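You operate a simulated robot arm through the tools that you are given. There is no shell and no other tool. Be economical: measure what you need, move in short steps, check, and stop when the job is done.

You are at the controls of a simulated robot arm. One attempt, no reset.

## Task
Wipe the oil off the cover under the work lamp.
Fine: swing the lamp to the tool stand and light it before wiping; put the cloth pad back and switch the lamp off.

It is judged by the outcome, as a careful person would: the job done as asked, and still so three seconds after it is handed in. It fails if anything else is knocked over, pushed out of place, dropped, spilled or broken. A push-on lid holds only when it is set on centred and level and pressed home; a screw cap is set on level and turned clockwise until tight. Flat cloth is picked up by pressing the open fingertips on it (5 to 10 N) and closing them slowly along it; thin cloth reads only 2 to 8 mm in the jaws.

## Robot
A 6-joint arm with a two-finger parallel gripper, fixed in place. Base frame: the origin is at the foot of the arm, x ahead of it, y to its left, z up; the work surface is at about z = 0.86. Units: m, rad, N and s.
With the tool pointing down near the work surface it reaches from about 0.36 to 0.76 m from the base axis. Its first joint turns from -1.152 to 1.152 rad. Payload 2.45 kg.
The tool frame sits at the grasp point between the pads (the TCP): z along the fingers, y along the line on which they close. The tips reach 0.024 m beyond it. The gripper opens to 0.068 m. The fingers are 0.017 m wide and 0.01 m thick; the gripper's body (0.04 by 0.07 m) begins 0.041 m behind the TCP.
Orientation is that of the tool frame in the base frame, as [roll, pitch, yaw] about the fixed x, y, z axes, in that order (R = Rz(yaw) Ry(pitch) Rx(roll)). With the fingers straight down and closing along the base's y, the tool's x points along the base's -x, its y along +y and its z along -z.

## Interface
- The arm moves only by the tool nudge_tool. Its argument "targets" is a list of rows, each a list of 3 entries, a list of its own where there are three numbers: the opening in per cent of the stroke, from 0 (shut) to 100 (fully open), then the shift along the tool's x, y, z in m, then the turn, a rotation vector about the tool's x, y, z in rad. In form: [[jaw, [x, y, z], [rx, ry, rz]], ...]. A call has 1 to 10 rows; each row is the pose to reach, as a shift and turn from the pose commanded when the call began, along the tool's axes at that moment. Rows are played at 5 a second. More than 0.05 m and 0.15 rad between two rows, or a gripper value outside its range, and nothing of the call is played. Where a pose cannot be reached the arm comes as near as it can. A force on the tool above 40 N (or 10 N above the force at the start of the call, whichever is more), or a blocked arm, ends the call early, and 0.2 s more pass. The fingers move at their own pace (about 0.108 m/s each) and stop on an object; they squeeze with about 25 N. The grip force told is the motor's: it shows also when the fingers shut on nothing. Time passes only in rows, and 0.2 s behind the last, so rows that repeat a pose let the fingers close. It gives the time, the measured TCP pose, the force on the tool (base axes), the opening and the grip force at its end, in the units of the frame above (readings bear some noise).
- Cameras (640 x 400 px; columns grow to the right, rows downward): "scene" is fixed at [0.1752, 0.4189, 1.4686]; the picture's right is [-0.69, -0.72, 0.00], its down [-0.37, 0.36, -0.85] and it looks along [0.62, -0.59, -0.52] (base axes); focal length 214 px, centre (320, 200). "wrist" rides on the gripper at [0.084, 0.011, -0.075] in the tool frame; the picture's right is [-0.13, 0.99, 0.00], its down [-0.60, -0.08, -0.79] and it looks along [-0.79, -0.10, 0.61] (tool axes); focal length 251 px, centre (320, 200). There is no depth. A picture from a camera that has moved, and an enlarged one, comes with that camera's place and axes in the base frame and with its lens.
- camera(camera): a new picture of that camera. The clock stands still meanwhile.
- close_up(camera, box): a new picture of the part [left, top, right, bottom] of that camera's present view, enlarged. The clock stands still meanwhile.
- job_done(): hands the job in; it is judged then, once.

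Go step by step. Nothing tells you positions but the pictures and the camera data: compare them with the known pose of the tool, close in by small moves and look again before you grip or let go. The budget is 120 turns and 68 pictures, counting those below and the enlarged ones. Unless the task says otherwise, let go and move clear before handing in, and close with one line.

The tools are called as name(argument=value, ...) on one line, values as JSON. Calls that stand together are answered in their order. nudge_tool: Moves the arm, as the interface text tells. Its arguments: {"type":"object","properties":{"targets":{"type":"array","items":{"type":"array"}}},"required":["targets"]} The other tools are called the same way: camera (camera) takes a picture; close_up (camera, box) takes an enlarged picture of a part of a camera's view; job_done () hands the job in.

At the start:

```text
clock: 0.0
position: [0.4558, 0.0801, 1.4114]
orientation: [3.14, 0.0, -3.138]
contact_force: [-0.7, 0.1, 0.4]
width: 0.068
grasp_force: 0.1
```

scene: 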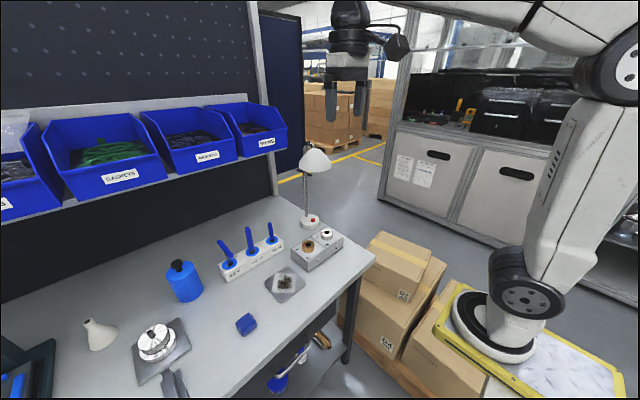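
wrist: 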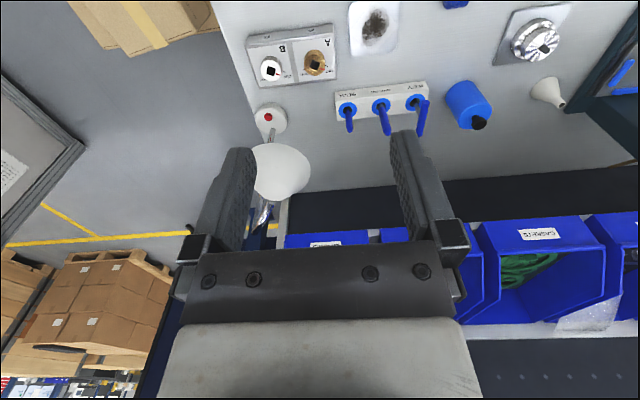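

I see a bench with a lamp, a tool stand with three blue tools, a fixture box, an oily plate, and a blue pad. I'll look closer to place everything.

close_up(camera="scene", box=[200, 140, 380, 340])

close_up(camera="wrist", box=[220, 0, 460, 220])

close_up(camera="scene", box=[60, 230, 280, 400])

```text
2.00 times, centred on (290, 240) of scene
camera zoom: at [0.1752, 0.4189, 1.4686], right [-0.69, -0.72, 0.0], down [-0.37, 0.36, -0.85], along [0.62, -0.59, -0.52], focal length 429 px, centre (380, 120)
```

zoom: 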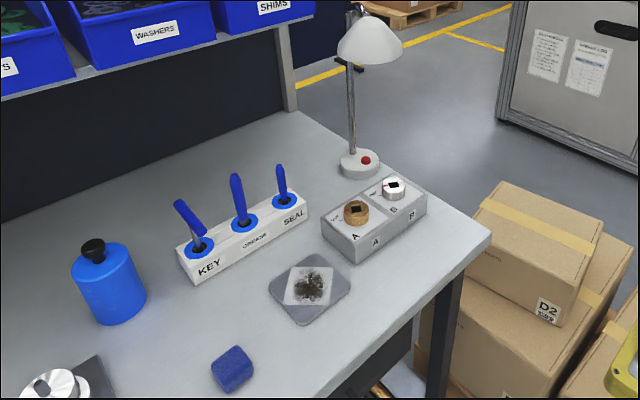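

```text
1.82 times, centred on (340, 110) of wrist
camera zoom: at [0.3715, 0.0912, 1.4883], right [0.13, 0.99, 0.0], down [0.6, -0.08, 0.79], along [0.79, -0.1, -0.61], focal length 457 px, centre (284, 364)
```

zoom: 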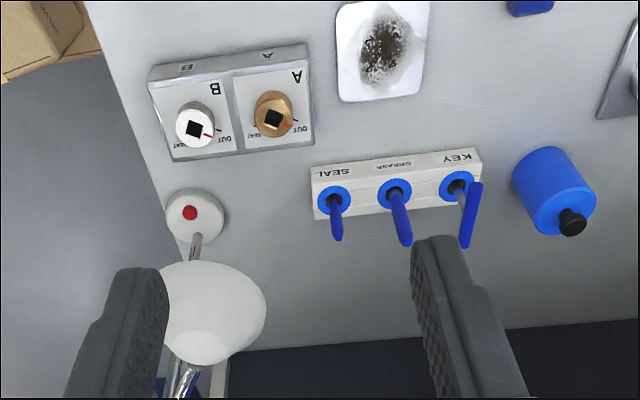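

```text
2.35 times, centred on (170, 315) of scene
camera zoom: at [0.1752, 0.4189, 1.4686], right [-0.69, -0.72, 0.0], down [-0.37, 0.36, -0.85], along [0.62, -0.59, -0.52], focal length 505 px, centre (673, -71)
```

zoom: 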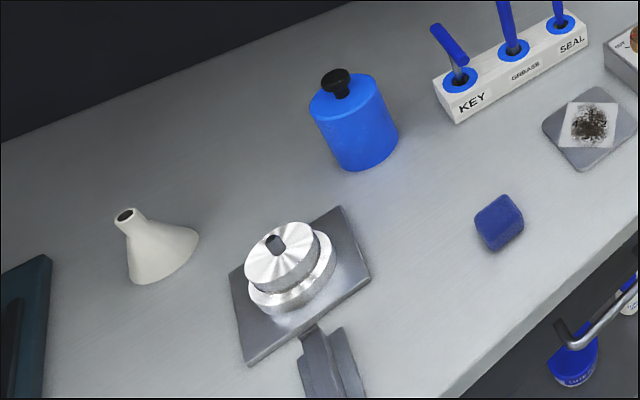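

The lamp base is near (0.77, -0.085) with a red button at (0.76, -0.097), its head is near (0.636, 0, 1.23), and the tool stand is around (0.745, 0.21). The oily cover is at (0.59, 0.19) and the pad at (0.55, 0.34). Next I'll look closely at the lamp.

close_up(camera="scene", box=[270, 135, 350, 235])

nudge_tool(targets=[[0, [0.02, -0.02, 0.0], [0, 0, 0]], [0, [0.04, -0.05, 0.0], [0, 0, 0]], [0, [0.06, -0.08, 0.0], [0, 0, 0]], [0, [0.08, -0.1, 0.0], [0, 0, 0]]])

camera(camera="wrist")

```text
4.00 times, centred on (310, 185) of scene
camera zoom: at [0.1752, 0.4189, 1.4686], right [-0.69, -0.72, 0.0], down [-0.37, 0.36, -0.85], along [0.62, -0.59, -0.52], focal length 858 px, centre (360, 260)
```

zoom: 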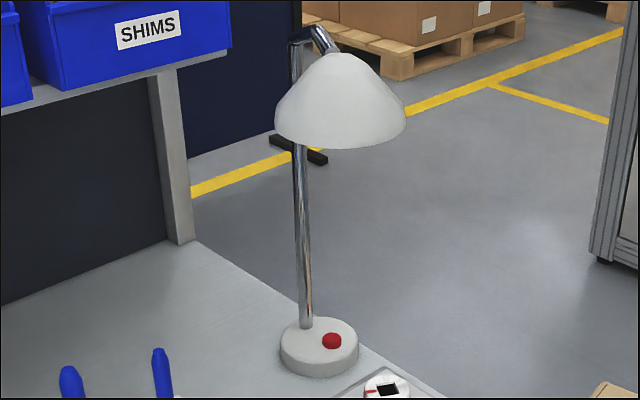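

```text
clock: 1.0
position: [0.3769, -0.0193, 1.4121]
orientation: [3.139, 0.003, -3.139]
contact_force: [-0.4, -0.6, 0.3]
width: 0.0
grasp_force: 23.6
```

```text
61 pictures are left
camera wrist: at [0.2935, -0.0089, 1.4883], right [0.13, 0.99, 0.0], down [0.6, -0.08, 0.79], along [0.79, -0.1, -0.61], focal length 251 px, centre (320, 200)
```

wrist: 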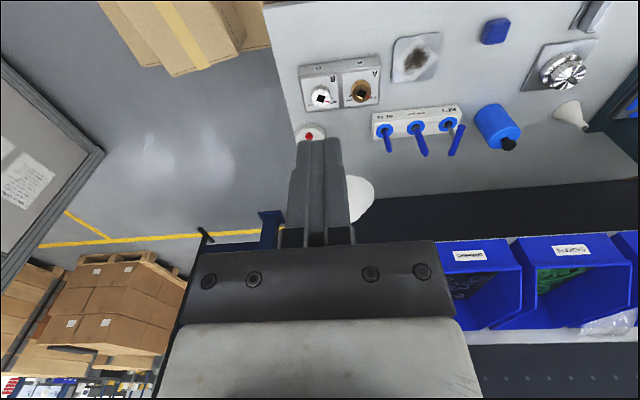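

The arm hides the lamp in this view. I'll move left and a bit lower so I can see it past the gripper.

nudge_tool(targets=[[0, [0.0, 0.05, 0.02], [0, 0, 0]], [0, [0.0, 0.095, 0.04], [0, 0, 0]], [0, [0.0, 0.14, 0.06], [0, 0, 0]], [0, [0.0, 0.185, 0.08], [0, 0, 0]], [0, [0.0, 0.23, 0.1], [0, 0, 0]]])

camera(camera="wrist")

```text
refused: row 1 steps farther than a row can; nothing moved
```

```text
60 pictures are left
camera wrist: at [0.2935, -0.0089, 1.4883], right [0.13, 0.99, 0.0], down [0.6, -0.08, 0.79], along [0.79, -0.1, -0.61], focal length 251 px, centre (320, 200)
```

wrist: 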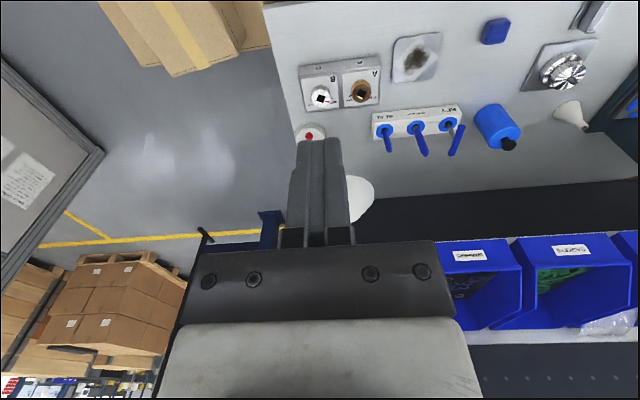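

That move was refused because one step was too large, so I'll use smaller ones.

nudge_tool(targets=[[0, [0.0, 0.04, 0.015], [0, 0, 0]], [0, [0.0, 0.08, 0.03], [0, 0, 0]], [0, [0.0, 0.12, 0.045], [0, 0, 0]], [0, [0.0, 0.16, 0.06], [0, 0, 0]], [0, [0.0, 0.2, 0.075], [0, 0, 0]], [0, [0.0, 0.24, 0.09], [0, 0, 0]]])

camera(camera="wrist")

```text
clock: 2.4
position: [0.3792, 0.2183, 1.3255]
orientation: [3.14, 0.003, 3.141]
contact_force: [-0.7, 0.7, -0.6]
width: 0.0
grasp_force: 23.4
```

```text
59 pictures are left
camera wrist: at [0.2941, 0.2306, 1.4014], right [0.13, 0.99, 0.0], down [0.6, -0.08, 0.79], along [0.79, -0.1, -0.61], focal length 251 px, centre (320, 200)
```

wrist: 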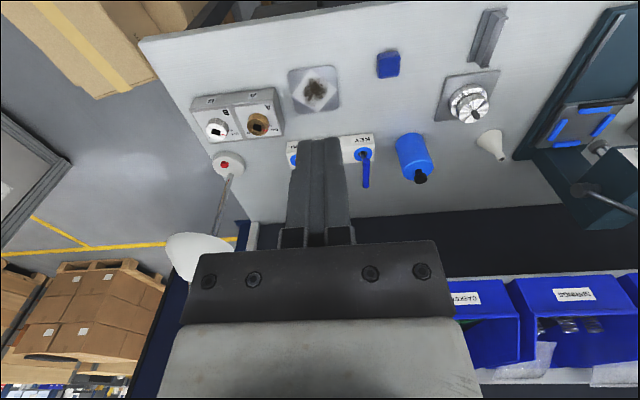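

close_up(camera="wrist", box=[140, 130, 300, 300])

```text
2.35 times, centred on (220, 215) of wrist
camera zoom: at [0.2941, 0.2306, 1.4014], right [0.13, 0.99, 0.0], down [0.6, -0.08, 0.79], along [0.79, -0.1, -0.61], focal length 592 px, centre (555, 165)
```

zoom: 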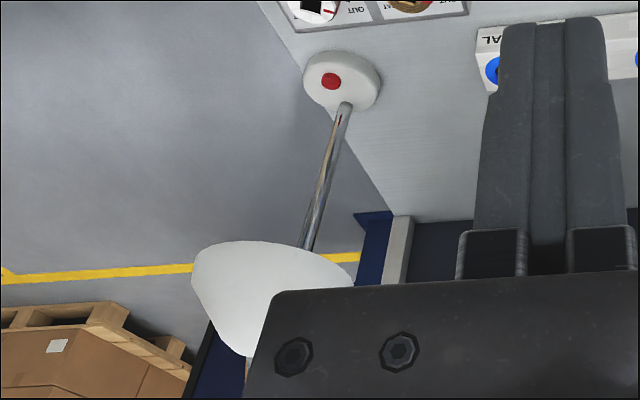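

The shade is near (0.683, -0.043), with its rim at z≈1.185 and apex at 1.248, on a pole at (0.807, -0.10). I'll bring the closed fingers round to its far side, at about bearing 195° from the pole, above lamp height.

nudge_tool(targets=[[0, [-0.0283, -0.0357, 0], [0, 0, 0]], [0, [-0.0566, -0.0714, 0], [0, 0, 0]], [0, [-0.0849, -0.1071, 0], [0, 0, 0]], [0, [-0.1132, -0.1428, 0], [0, 0, 0]], [0, [-0.1415, -0.1785, 0], [0, 0, 0]], [0, [-0.1698, -0.2142, 0], [0, 0, 0]], [0, [-0.1981, -0.25, 0], [0, 0, 0]], [0, [-0.2264, -0.2856, 0], [0, 0, 0]], [0, [-0.2547, -0.3213, 0], [0, 0, 0]], [0, [-0.283, -0.362, 0], [0, 0, 0]]])

close_up(camera="scene", box=[240, 80, 400, 240])

```text
clock: 4.6
position: [0.6608, -0.1403, 1.307]
orientation: [3.128, -0.046, -3.139]
contact_force: [-0.2, -0.6, 3.8]
width: 0.0001
grasp_force: 23.8
```

```text
2.50 times, centred on (320, 160) of scene
camera zoom: at [0.1752, 0.4189, 1.4686], right [-0.69, -0.72, 0.0], down [-0.37, 0.36, -0.85], along [0.62, -0.59, -0.52], focal length 536 px, centre (320, 300)
```

zoom: 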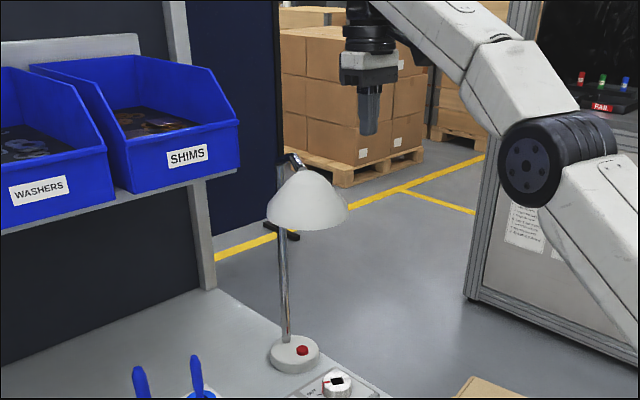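

nudge_tool(targets=[[0, [0, 0, 0.03], [0, 0, 0]], [0, [0, 0, 0.06], [0, 0, 0]], [0, [0, 0, 0.09], [0, 0, 0]], [0, [0, 0, 0.1055], [0, 0, 0]], [0, [0, 0, 0.1055], [0, 0, 0]]])

close_up(camera="scene", box=[240, 80, 400, 240])

camera(camera="wrist")

```text
clock: 5.8
position: [0.6601, -0.1409, 1.2134]
orientation: [3.139, 0.003, -3.14]
contact_force: [-1.1, 0.3, 0.3]
width: 0.0003
grasp_force: 23.4
```

```text
2.50 times, centred on (320, 160) of scene
camera zoom: at [0.1752, 0.4189, 1.4686], right [-0.69, -0.72, 0.0], down [-0.37, 0.36, -0.85], along [0.62, -0.59, -0.52], focal length 536 px, centre (320, 300)
```

zoom: 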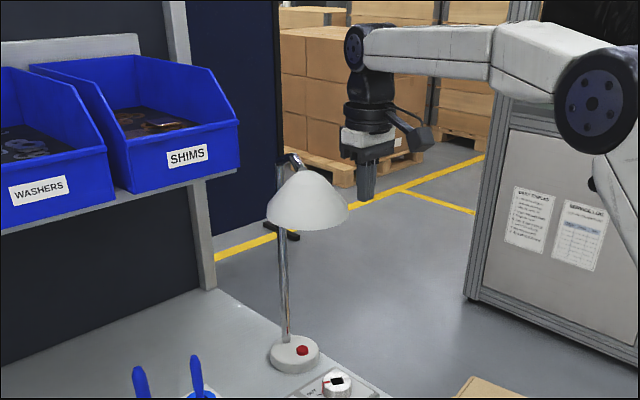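

```text
55 pictures are left
camera wrist: at [0.576, -0.1296, 1.2905], right [0.13, 0.99, 0.0], down [0.6, -0.08, 0.79], along [0.79, -0.1, -0.61], focal length 251 px, centre (320, 200)
```

wrist: 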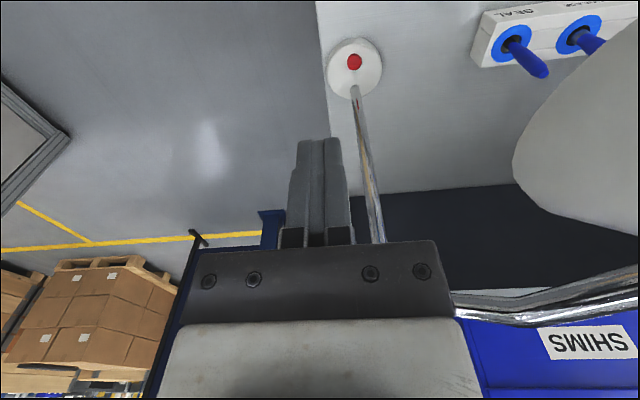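

The fingertips are beside the shade, on the side away from the stand. I'll push it gently along an arc around the pole and check partway.

nudge_tool(targets=[[0, [0.003, 0.02, 0], [0, 0, 0]], [0, [0.003, 0.04, 0], [0, 0, 0]], [0, [0.002, 0.053, 0], [0, 0, 0]], [0, [0.001, 0.067, 0], [0, 0, 0]], [0, [-0.002, 0.08, 0], [0, 0, 0]], [0, [-0.006, 0.092, 0], [0, 0, 0]]])

close_up(camera="scene", box=[240, 80, 400, 240])

```text
clock: 7.2
position: [0.6644, -0.0487, 1.2165]
orientation: [3.14, 0.003, -3.14]
contact_force: [-0.3, -0.7, 0.0]
width: 0.0
grasp_force: 23.5
```

```text
2.50 times, centred on (320, 160) of scene
camera zoom: at [0.1752, 0.4189, 1.4687], right [-0.69, -0.72, 0.0], down [-0.37, 0.36, -0.85], along [0.62, -0.59, -0.52], focal length 536 px, centre (320, 300)
```

zoom: 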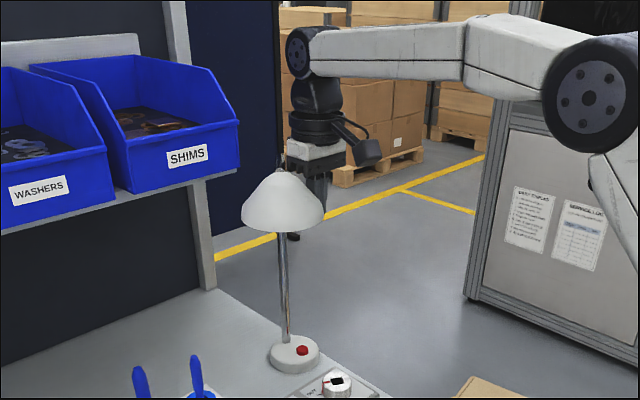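

The shade swings freely, with the base staying put. I'll continue along the arc.

nudge_tool(targets=[[0, [-0.006, 0.012, 0], [0, 0, 0]], [0, [-0.013, 0.024, 0], [0, 0, 0]], [0, [-0.02, 0.035, 0], [0, 0, 0]], [0, [-0.028, 0.045, 0], [0, 0, 0]], [0, [-0.035, 0.053, 0], [0, 0, 0]], [0, [-0.0425, 0.0605, 0], [0, 0, 0]], [0, [-0.0545, 0.07, 0], [0, 0, 0]]])

camera(camera="scene")

camera(camera="wrist")

```text
clock: 8.8
position: [0.7103, 0.0139, 1.2188]
orientation: [-3.139, -0.021, 3.141]
contact_force: [-31.1, -3.0, 2.9]
width: 0.0001
grasp_force: 23.6
stopped in row 7: the force on the tool passed its limit (the readings are from after the stop); the commanded pose is now the measured one
```

```text
53 pictures are left
```

scene: 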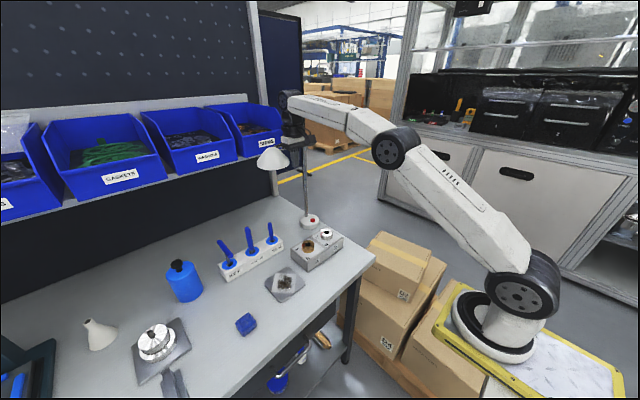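

```text
52 pictures are left
camera wrist: at [0.6289, 0.024, 1.2963], right [0.13, 0.99, -0.01], down [0.62, -0.08, 0.78], along [0.77, -0.1, -0.63], focal length 251 px, centre (320, 200)
```

wrist: 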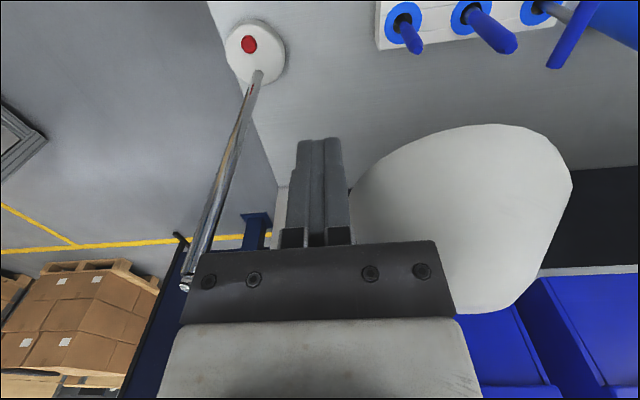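

The fingers met a firm resistance of 31 N, while the base hasn't moved. I'll back off a little and see where the shade sits, and whether it hit a stop.

nudge_tool(targets=[[0, [0.01, 0.0, 0], [0, 0, 0]], [0, [0.03, -0.01, 0], [0, 0, 0]], [0, [0.06, -0.02, 0], [0, 0, 0]]])

close_up(camera="scene", box=[220, 90, 380, 250])

camera(camera="wrist")

```text
clock: 9.6
position: [0.6541, -0.0079, 1.2176]
orientation: [-3.14, -0.017, 3.14]
contact_force: [-0.3, 0.0, -0.5]
width: 0.0
grasp_force: 23.4
```

```text
2.50 times, centred on (300, 170) of scene
camera zoom: at [0.1752, 0.4189, 1.4687], right [-0.69, -0.72, 0.0], down [-0.37, 0.36, -0.85], along [0.62, -0.59, -0.52], focal length 536 px, centre (370, 275)
```

zoom: 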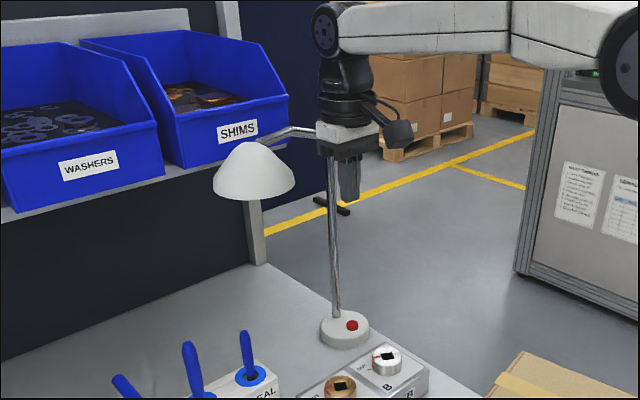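

```text
50 pictures are left
camera wrist: at [0.5697, 0.0047, 1.2952], right [0.13, 0.99, 0.0], down [0.62, -0.08, 0.78], along [0.78, -0.1, -0.62], focal length 251 px, centre (320, 200)
```

wrist: 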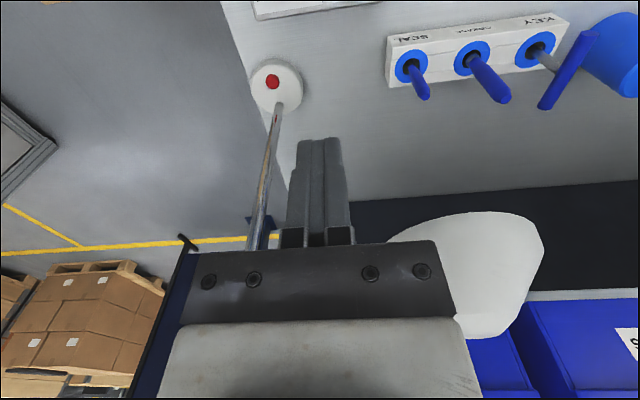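

By triangulating from both views, the shade centre is now near (0.735, 0.086) at a bearing of about 111°, and the stand is at about 102°. The finger was pushing at a poor angle, so I'll move squarely behind the shade and push it a few centimetres further in +x.

nudge_tool(targets=[[0, [0.014, 0.035, 0], [0, 0, 0]], [0, [0.014, 0.07, 0], [0, 0, 0]], [0, [0.0, 0.075, 0], [0, 0, 0]], [0, [0.0, 0.075, 0], [0, 0, 0]]])

camera(camera="wrist")

close_up(camera="scene", box=[220, 90, 380, 250])

```text
clock: 10.6
position: [0.6557, 0.0673, 1.217]
orientation: [-3.141, -0.017, 3.141]
contact_force: [0.1, 0.1, -0.3]
width: 0.0
grasp_force: 23.8
```

```text
49 pictures are left
camera wrist: at [0.5726, 0.0797, 1.2952], right [0.13, 0.99, 0.0], down [0.62, -0.08, 0.78], along [0.78, -0.1, -0.62], focal length 251 px, centre (320, 200)
```

wrist: 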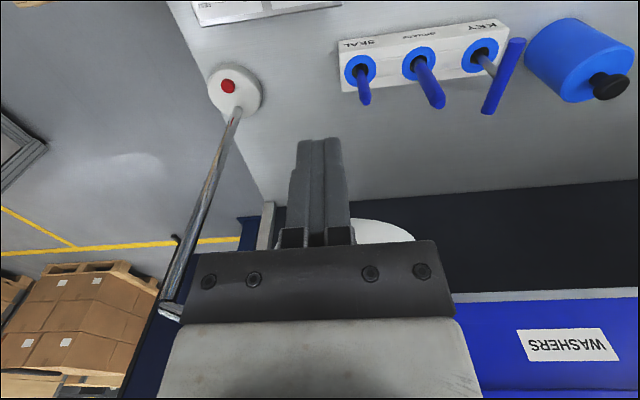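

```text
2.50 times, centred on (300, 170) of scene
camera zoom: at [0.1752, 0.4189, 1.4686], right [-0.69, -0.72, 0.0], down [-0.37, 0.36, -0.85], along [0.62, -0.59, -0.52], focal length 536 px, centre (370, 275)
```

zoom: 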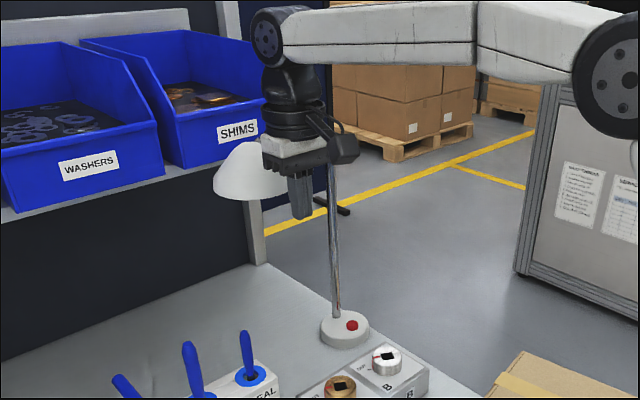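

nudge_tool(targets=[[0, [-0.01, 0.0, 0], [0, 0, 0]], [0, [-0.02, 0.0, 0], [0, 0, 0]], [0, [-0.027, 0.0, 0], [0, 0, 0]], [0, [-0.034, 0.0, 0], [0, 0, 0]]])

close_up(camera="scene", box=[220, 90, 380, 250])

```text
clock: 11.6
position: [0.6843, 0.0685, 1.2189]
orientation: [-3.139, -0.028, 3.141]
contact_force: [-33.8, 0.4, 2.6]
width: 0.0
grasp_force: 23.5
```

```text
2.50 times, centred on (300, 170) of scene
camera zoom: at [0.1739, 0.4189, 1.4688], right [-0.69, -0.72, 0.0], down [-0.37, 0.36, -0.85], along [0.62, -0.59, -0.52], focal length 536 px, centre (370, 275)
```

zoom: 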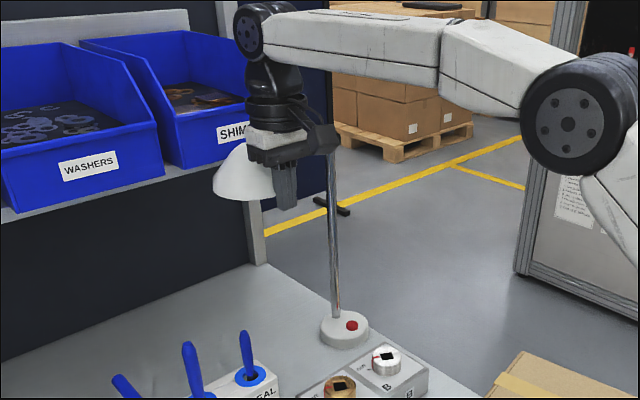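

The shade won't move at 33 N, so either the hinge is at its stop or the shade is against the bin. I'll back off and look from above to tell which.

nudge_tool(targets=[[0, [0.02, 0.0, 0], [0, 0, 0]], [0, [0.05, -0.01, 0], [0, 0, 0]], [0, [0.09, -0.02, -0.02], [0, 0, 0]], [0, [0.12, -0.03, -0.05], [0, 0, 0]], [0, [0.15, -0.05, -0.08], [0, 0, 0]], [0, [0.17, -0.07, -0.11], [0, 0, 0]], [0, [0.19, -0.09, -0.14], [0, 0, 0]], [0, [0.2, -0.09, -0.18], [0, 0, 0]]])

camera(camera="wrist")

close_up(camera="scene", box=[230, 110, 330, 180])

```text
clock: 13.4
position: [0.4889, -0.0229, 1.4016]
orientation: [-3.14, -0.017, 3.14]
contact_force: [0.0, -0.8, 0.8]
width: 0.0001
grasp_force: 23.8
```

```text
46 pictures are left
camera wrist: at [0.4062, -0.011, 1.4802], right [0.13, 0.99, 0.0], down [0.62, -0.08, 0.78], along [0.78, -0.1, -0.62], focal length 251 px, centre (320, 200)
```

wrist: 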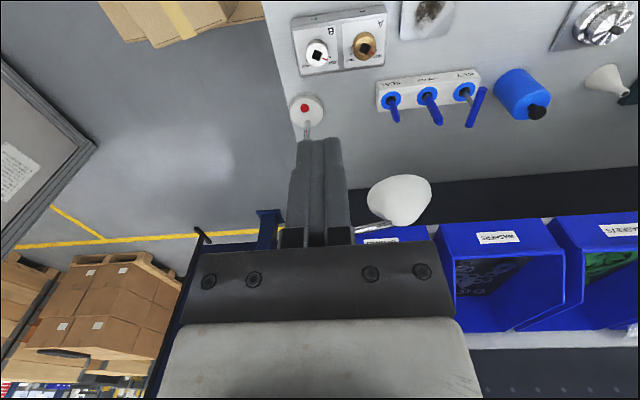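

```text
5.71 times, centred on (280, 145) of scene
camera zoom: at [0.1752, 0.4189, 1.4686], right [-0.69, -0.72, 0.0], down [-0.37, 0.36, -0.85], along [0.62, -0.59, -0.52], focal length 1226 px, centre (549, 514)
```

zoom: 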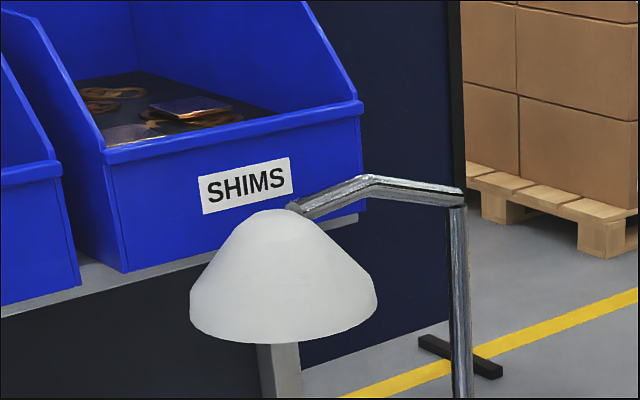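

close_up(camera="wrist", box=[340, 150, 500, 260])

```text
3.64 times, centred on (420, 205) of wrist
camera zoom: at [0.4062, -0.011, 1.4802], right [0.13, 0.99, 0.0], down [0.62, -0.08, 0.78], along [0.78, -0.1, -0.62], focal length 914 px, centre (-44, 182)
```

zoom: 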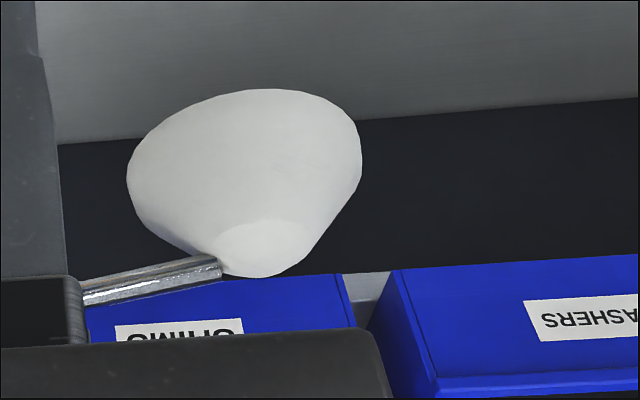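

From above there's a clear gap to the bin, so the lamp is at its hinge stop, with the head pointing at the tool stand (bearing about 110°). Next I'll press the red button with the closed fingertips, tilting the tool back so it clears the pole, and hover first.

nudge_tool(targets=[[0, [-0.0211, -0.0073, 0.0352], [0, -0.03, 0]], [0, [-0.0422, -0.0146, 0.0704], [0, -0.06, 0]], [0, [-0.0633, -0.0219, 0.1056], [0, -0.09, 0]], [0, [-0.0844, -0.0292, 0.1408], [0, -0.12, 0]], [0, [-0.1055, -0.0365, 0.176], [0, -0.15, 0]], [0, [-0.1266, -0.0438, 0.2112], [0, -0.18, 0]], [0, [-0.1477, -0.0511, 0.2464], [0, -0.21, 0]], [0, [-0.1688, -0.0584, 0.2816], [0, -0.24, 0]], [0, [-0.1899, -0.0657, 0.3168], [0, -0.27, 0]], [0, [-0.211, -0.073, 0.352], [0, -0.3, 0]]])

camera(camera="wrist")

camera(camera="scene")

```text
clock: 15.6
position: [0.6943, -0.0942, 1.0449]
orientation: [-3.139, 0.282, 3.141]
contact_force: [0.0, 0.4, 0.7]
width: 0.0001
grasp_force: 23.6
```

```text
43 pictures are left
camera wrist: at [0.5928, -0.0837, 1.0942], right [0.13, 0.99, 0.03], down [0.36, -0.08, 0.93], along [0.93, -0.1, -0.36], focal length 251 px, centre (320, 200)
```

wrist: 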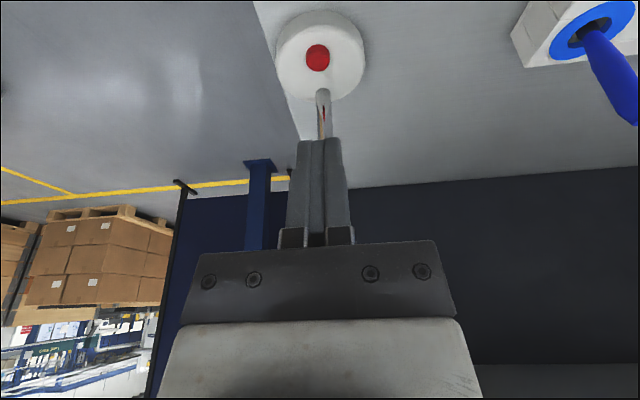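

```text
42 pictures are left
```

scene: 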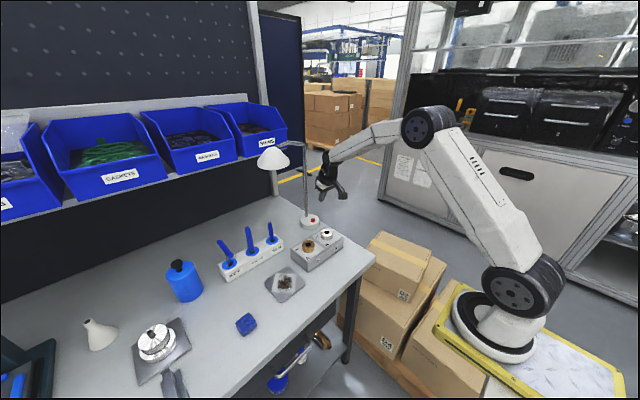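

nudge_tool(targets=[[0, [-0.009, -0.0015, 0.036], [0, 0, 0]], [0, [-0.018, -0.003, 0.072], [0, 0, 0]], [0, [-0.0268, -0.004, 0.1087], [0, 0, 0]], [0, [-0.0268, -0.004, 0.1087], [0, 0, 0]]])

camera(camera="wrist")

close_up(camera="scene", box=[270, 170, 350, 240])

```text
clock: 16.6
position: [0.7523, -0.0981, 0.9465]
orientation: [-3.141, 0.283, -3.141]
contact_force: [0.0, 0.6, -1.0]
width: 0.0002
grasp_force: 23.6
```

```text
41 pictures are left
camera wrist: at [0.6504, -0.0869, 0.9971], right [0.13, 0.99, 0.03], down [0.36, -0.08, 0.93], along [0.92, -0.1, -0.37], focal length 251 px, centre (320, 200)
```

wrist: 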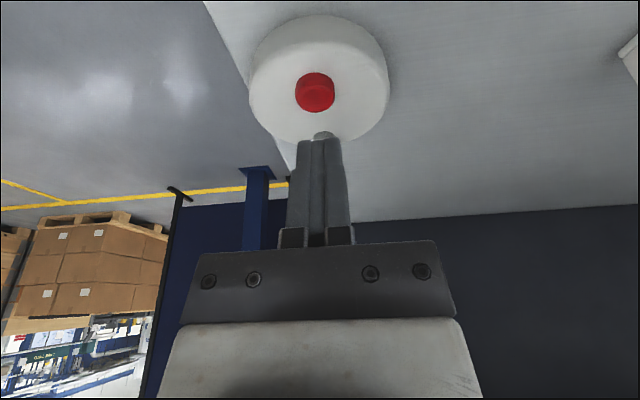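

```text
5.71 times, centred on (310, 205) of scene
camera zoom: at [0.1753, 0.4189, 1.4686], right [-0.69, -0.72, 0.0], down [-0.37, 0.36, -0.85], along [0.62, -0.59, -0.52], focal length 1226 px, centre (377, 171)
```

zoom: 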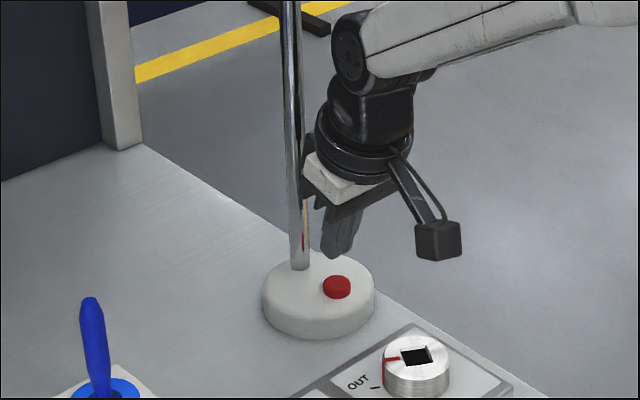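

The fingertips are directly above the button, which is at about (0.758, -0.098, 0.89). I'll lower them slowly.

nudge_tool(targets=[[0, [-0.0016, 0, 0.0161], [0, 0, 0]], [0, [0.0003, 0, 0.0228], [0, 0, 0]], [0, [0.0014, 0, 0.0267], [0, 0, 0]], [0, [0.0022, 0, 0.0295], [0, 0, 0]]])

close_up(camera="scene", box=[240, 130, 350, 240])

```text
clock: 17.6
position: [0.7579, -0.0987, 0.9185]
orientation: [-3.141, 0.283, -3.14]
contact_force: [-1.1, -0.1, 1.4]
width: 0.0002
grasp_force: 23.3
```

```text
3.64 times, centred on (295, 185) of scene
camera zoom: at [0.1752, 0.4189, 1.4686], right [-0.69, -0.72, 0.0], down [-0.37, 0.36, -0.85], along [0.62, -0.59, -0.52], focal length 780 px, centre (411, 254)
```

zoom: 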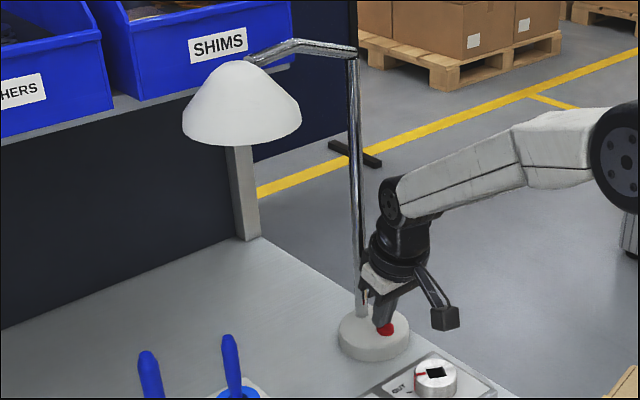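

nudge_tool(targets=[[0, [0.0006, 0, 0.0019], [0, 0, 0]], [0, [0.0011, 0, 0.0038], [0, 0, 0]]])

close_up(camera="scene", box=[240, 130, 350, 240])

```text
clock: 18.2
position: [0.7571, -0.0976, 0.9148]
orientation: [-3.141, 0.282, -3.141]
contact_force: [-0.8, 1.7, 3.8]
width: 0.0
grasp_force: 23.3
```

```text
3.64 times, centred on (295, 185) of scene
camera zoom: at [0.1751, 0.419, 1.4686], right [-0.69, -0.72, 0.0], down [-0.37, 0.36, -0.85], along [0.62, -0.59, -0.52], focal length 780 px, centre (411, 254)
```

zoom: 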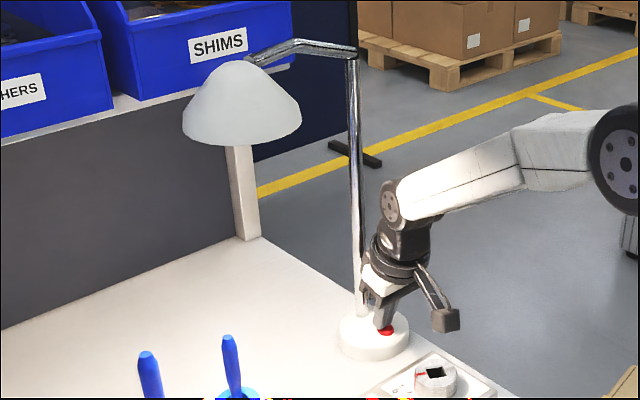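

The lamp is lit. I'll back away along the finger axis, then retract toward the base and straighten the tool.

nudge_tool(targets=[[0, [0, 0, -0.04], [0, 0, 0]], [0, [0, 0, -0.08], [0, 0, 0]], [0, [0.0, 0, -0.12], [0, 0, 0]], [0, [0.03, 0, -0.15], [0, 0.05, 0]], [0, [0.06, 0, -0.175], [0, 0.1, 0]], [0, [0.1, 0, -0.195], [0, 0.15, 0]], [0, [0.14, 0, -0.22], [0, 0.2, 0]], [0, [0.17, 0, -0.235], [0, 0.25, 0]], [0, [0.195, 0, -0.249], [0, 0.283, 0]]])

camera(camera="scene")

```text
clock: 20.2
position: [0.5004, -0.0969, 1.0981]
orientation: [-3.139, 0.001, 3.139]
contact_force: [-0.5, 0.0, 0.0]
width: 0.0
grasp_force: 23.0
```

```text
37 pictures are left
```

scene: 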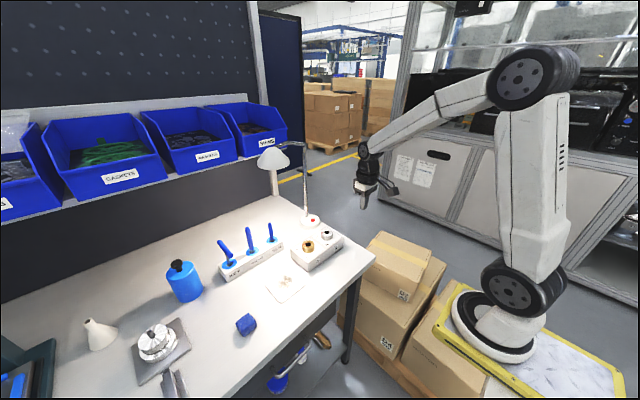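

The lamp stays lit. Now I'll move over toward the blue pad with the jaws open.

nudge_tool(targets=[[100, [0.003, 0.04, 0], [0, 0, 0]], [100, [0.006, 0.08, 0], [0, 0, 0]], [100, [0.009, 0.12, 0], [0, 0, 0]], [100, [0.012, 0.16, 0], [0, 0, 0]], [100, [0.015, 0.2, 0], [0, 0, 0]], [100, [0.018, 0.24, 0], [0, 0, 0]], [100, [0.021, 0.28, 0], [0, 0, 0]], [100, [0.024, 0.32, 0], [0, 0, 0]], [100, [0.027, 0.36, 0], [0, 0, 0]], [100, [0.03, 0.39, 0], [0, 0, 0]]])

camera(camera="wrist")

close_up(camera="scene", box=[210, 250, 320, 350])

```text
clock: 22.4
position: [0.4703, 0.2907, 1.0971]
orientation: [-3.139, 0.0, 3.14]
contact_force: [0.1, 1.0, 0.4]
width: 0.068
grasp_force: 0.1
```

```text
36 pictures are left
camera wrist: at [0.3867, 0.3026, 1.1721], right [0.13, 0.99, 0.0], down [0.6, -0.08, 0.79], along [0.79, -0.1, -0.61], focal length 251 px, centre (320, 200)
```

wrist: 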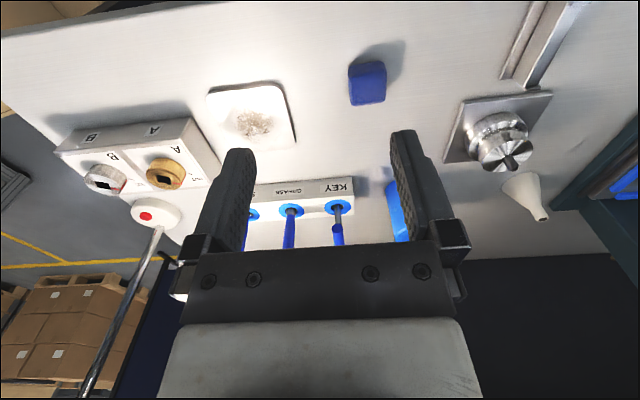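

```text
4.00 times, centred on (265, 300) of scene
camera zoom: at [0.1752, 0.4189, 1.4686], right [-0.69, -0.72, 0.0], down [-0.37, 0.36, -0.85], along [0.62, -0.59, -0.52], focal length 858 px, centre (540, -200)
```

zoom: 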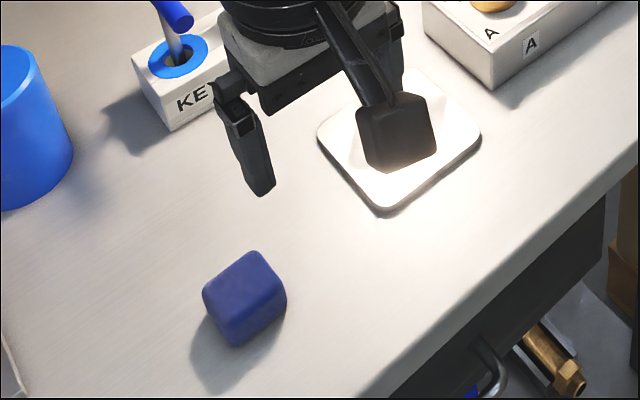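

The pad is about 4 cm square, aligned with the base axes, and near (0.542, 0.340) with its top at z≈0.888. I'll come in just above it and check the alignment.

nudge_tool(targets=[[100, [-0.018, 0.0125, 0.032], [0, 0, 0]], [100, [-0.036, 0.025, 0.064], [0, 0, 0]], [100, [-0.054, 0.037, 0.096], [0, 0, 0]], [100, [-0.072, 0.049, 0.13], [0, 0, 0]], [100, [-0.072, 0.049, 0.13], [0, 0, 0]]])

camera(camera="wrist")

close_up(camera="scene", box=[190, 260, 300, 350])

```text
clock: 23.6
position: [0.5406, 0.3405, 0.9699]
orientation: [-3.141, 0.0, 3.14]
contact_force: [-1.0, 0.0, -0.4]
width: 0.068
grasp_force: 0.1
```

```text
34 pictures are left
camera wrist: at [0.4566, 0.3524, 1.0456], right [0.13, 0.99, 0.0], down [0.6, -0.08, 0.79], along [0.79, -0.1, -0.61], focal length 251 px, centre (320, 200)
```

wrist: 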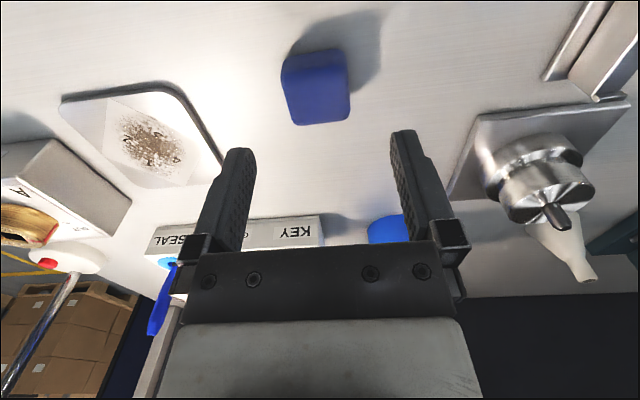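

```text
4.44 times, centred on (245, 305) of scene
camera zoom: at [0.1753, 0.4189, 1.4686], right [-0.69, -0.72, 0.0], down [-0.37, 0.36, -0.85], along [0.62, -0.59, -0.52], focal length 953 px, centre (653, -267)
```

zoom: 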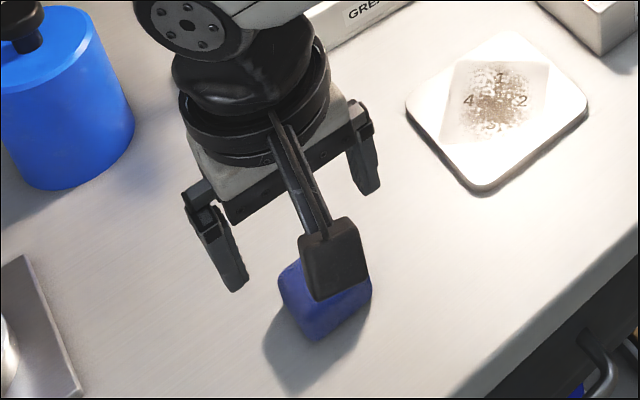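

The jaws line up with the pad, which is about 4 mm further out than I thought. I'll descend to z≈0.897 and close on it.

nudge_tool(targets=[[100, [-0.004, 0, 0.03], [0, 0, 0]], [100, [-0.004, 0, 0.055], [0, 0, 0]], [100, [-0.004, 0, 0.073], [0, 0, 0]], [100, [-0.004, 0, 0.073], [0, 0, 0]]])

camera(camera="wrist")

```text
clock: 24.6
position: [0.5462, 0.34, 0.8986]
orientation: [-3.14, -0.001, 3.14]
contact_force: [-0.6, 0.5, 0.5]
width: 0.0681
grasp_force: 0.1
```

```text
32 pictures are left
camera wrist: at [0.462, 0.3516, 0.9743], right [0.13, 0.99, 0.0], down [0.6, -0.08, 0.79], along [0.79, -0.1, -0.61], focal length 251 px, centre (320, 200)
```

wrist: 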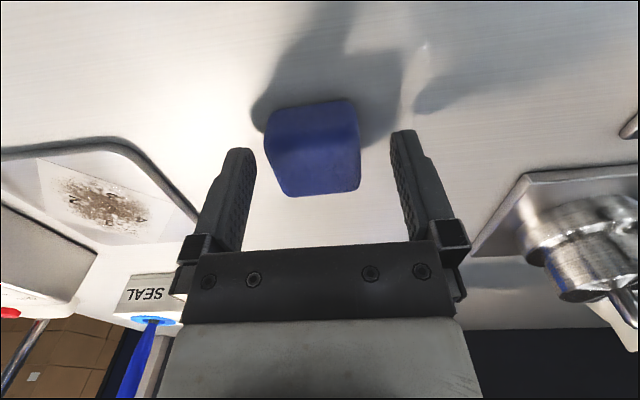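

nudge_tool(targets=[[100, [0, -0.004, 0], [0, 0, 0]], [80, [0, -0.004, 0], [0, 0, 0]], [65, [0, -0.004, 0], [0, 0, 0]], [50, [0, -0.004, 0], [0, 0, 0]], [35, [0, -0.004, 0], [0, 0, 0]], [35, [0, -0.004, 0], [0, 0, 0]]])

camera(camera="wrist")

```text
clock: 26.0
position: [0.5466, 0.3353, 0.8971]
orientation: [3.142, 0.001, 3.138]
contact_force: [0.0, 0.1, 1.0]
width: 0.0429
grasp_force: 24.9
```

```text
31 pictures are left
camera wrist: at [0.4621, 0.3473, 0.9738], right [0.13, 0.99, 0.0], down [0.6, -0.08, 0.79], along [0.79, -0.1, -0.61], focal length 251 px, centre (320, 200)
```

wrist: 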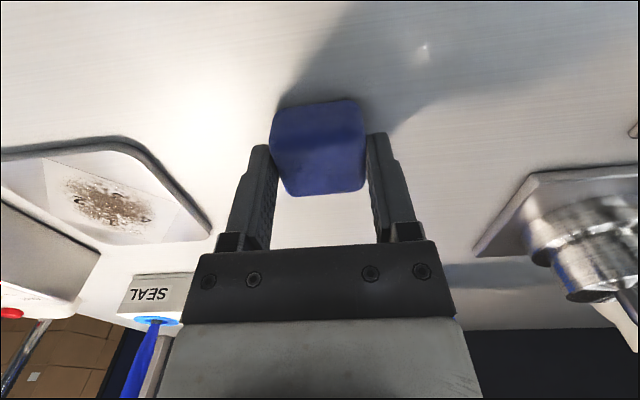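

The pad is gripped at 43 mm wide, having been picked up with the TCP at (0.5466, 0.3353, 0.897). I'll lift it and carry it over the oily cover, whose stain centre is at about (0.590, 0.184).

nudge_tool(targets=[[35, [0, 0, -0.03], [0, 0, 0]], [35, [0, 0, -0.063], [0, 0, 0]], [35, [-0.011, -0.038, -0.063], [0, 0, 0]], [35, [-0.022, -0.076, -0.063], [0, 0, 0]], [35, [-0.033, -0.114, -0.063], [0, 0, 0]], [35, [-0.0434, -0.151, -0.063], [0, 0, 0]], [35, [-0.0434, -0.151, -0.063], [0, 0, 0]]])

camera(camera="wrist")

close_up(camera="scene", box=[220, 220, 340, 320])

```text
clock: 27.6
position: [0.5925, 0.1825, 0.9587]
orientation: [-3.14, 0.001, -3.141]
contact_force: [0.2, -0.4, 0.7]
width: 0.0236
grasp_force: 0.2
```

```text
30 pictures are left
camera wrist: at [0.5097, 0.1936, 1.0351], right [0.13, 0.99, 0.0], down [0.6, -0.08, 0.79], along [0.79, -0.1, -0.61], focal length 251 px, centre (320, 200)
```

wrist: 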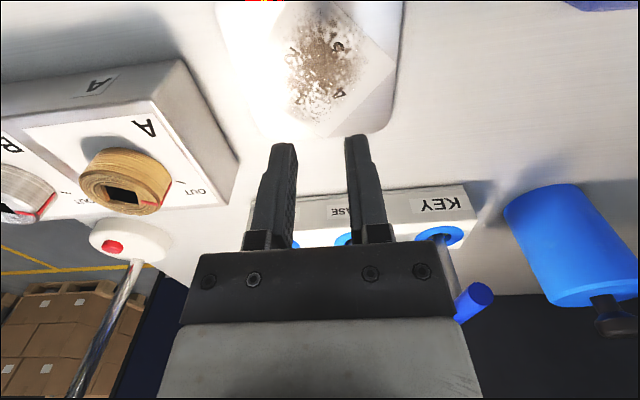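

```text
4.00 times, centred on (280, 270) of scene
camera zoom: at [0.1753, 0.4189, 1.4686], right [-0.69, -0.72, 0.0], down [-0.37, 0.36, -0.85], along [0.62, -0.59, -0.52], focal length 858 px, centre (480, -80)
```

zoom: 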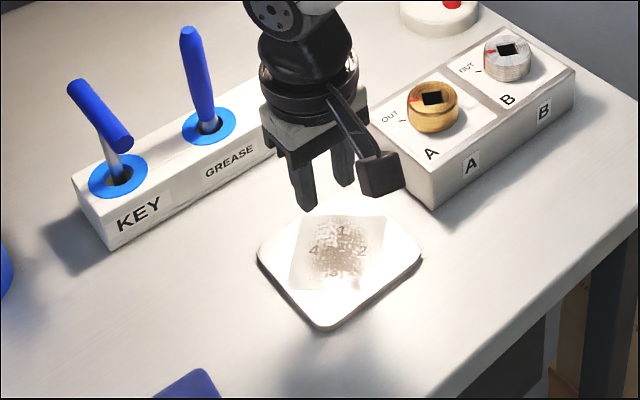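

The pad slipped out of the jaws and seems to be back near where it started. I'll look at it.

close_up(camera="scene", box=[200, 260, 310, 350])

nudge_tool(targets=[[50, [0.02, 0.03, -0.02], [0, 0, 0]], [100, [0.04, 0.06, -0.04], [0, 0, 0]], [100, [0.06, 0.09, -0.05], [0, 0, 0]], [100, [0.08, 0.12, -0.06], [0, 0, 0]], [100, [0.09, 0.15, -0.06], [0, 0, 0]]])

close_up(camera="wrist", box=[220, 0, 420, 160])

```text
4.44 times, centred on (255, 305) of scene
camera zoom: at [0.1753, 0.4189, 1.4686], right [-0.69, -0.72, 0.0], down [-0.37, 0.36, -0.85], along [0.62, -0.59, -0.52], focal length 953 px, centre (609, -267)
```

zoom: 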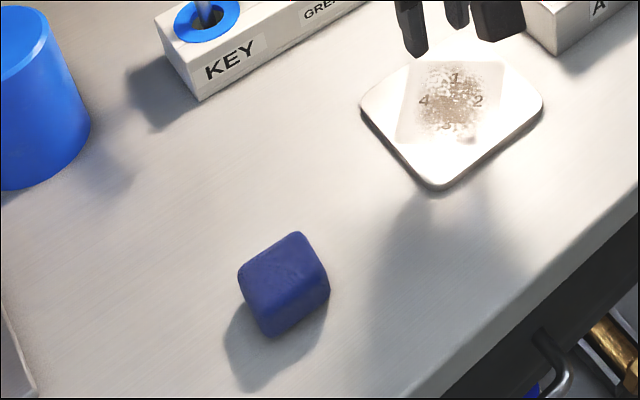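

```text
clock: 28.8
position: [0.5006, 0.3358, 1.0183]
orientation: [-3.14, -0.001, 3.139]
contact_force: [-0.3, 0.1, 0.1]
width: 0.0682
grasp_force: 0.0
```

```text
2.50 times, centred on (320, 80) of wrist
camera zoom: at [0.4171, 0.3468, 1.0954], right [0.13, 0.99, 0.0], down [0.6, -0.08, 0.79], along [0.79, -0.1, -0.61], focal length 629 px, centre (320, 500)
```

zoom: 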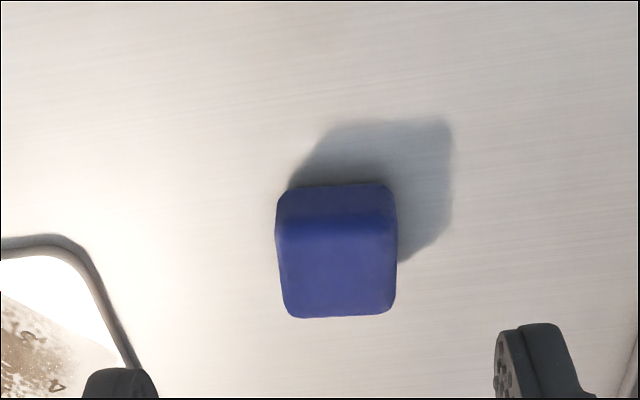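

The pad is upright at its original spot, about (0.548, 0.337), with its top at 0.887. I'll grip it lower, with the tips about 7 mm above the table, fully closed, and lift slowly.

nudge_tool(targets=[[100, [-0.0474, 0.001, 0.015], [0, 0, 0]], [100, [-0.0474, 0.001, 0.05], [0, 0, 0]], [100, [-0.0474, 0.001, 0.085], [0, 0, 0]], [100, [-0.0474, 0.001, 0.11], [0, 0, 0]], [100, [-0.0474, 0.001, 0.127], [0, 0, 0]], [75, [-0.0474, 0.001, 0.127], [0, 0, 0]], [55, [-0.0474, 0.001, 0.127], [0, 0, 0]], [0, [-0.0474, 0.001, 0.127], [0, 0, 0]], [0, [-0.0474, 0.001, 0.127], [0, 0, 0]], [0, [-0.0474, 0.001, 0.127], [0, 0, 0]]])

nudge_tool(targets=[[0, [0, 0, -0.004], [0, 0, 0]], [0, [0, 0, -0.01], [0, 0, 0]], [0, [0, 0, -0.018], [0, 0, 0]], [0, [0, 0, -0.028], [0, 0, 0]], [0, [0, 0, -0.04], [0, 0, 0]]])

camera(camera="wrist")

```text
clock: 31.0
position: [0.5504, 0.335, 0.895]
orientation: [-3.139, 0.001, -3.141]
contact_force: [0.7, 0.5, -0.7]
width: 0.0436
grasp_force: 25.0
```

```text
clock: 32.2
position: [0.5467, 0.3351, 0.9332]
orientation: [-3.138, 0.001, 3.14]
contact_force: [0.1, 0.3, -1.1]
width: 0.0438
grasp_force: 25.5
```

```text
26 pictures are left
camera wrist: at [0.464, 0.3467, 1.0094], right [0.13, 0.99, 0.0], down [0.6, -0.08, 0.79], along [0.79, -0.1, -0.61], focal length 251 px, centre (320, 200)
```

wrist: 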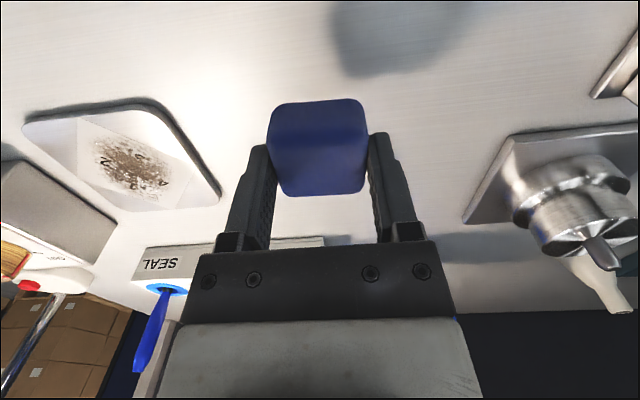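

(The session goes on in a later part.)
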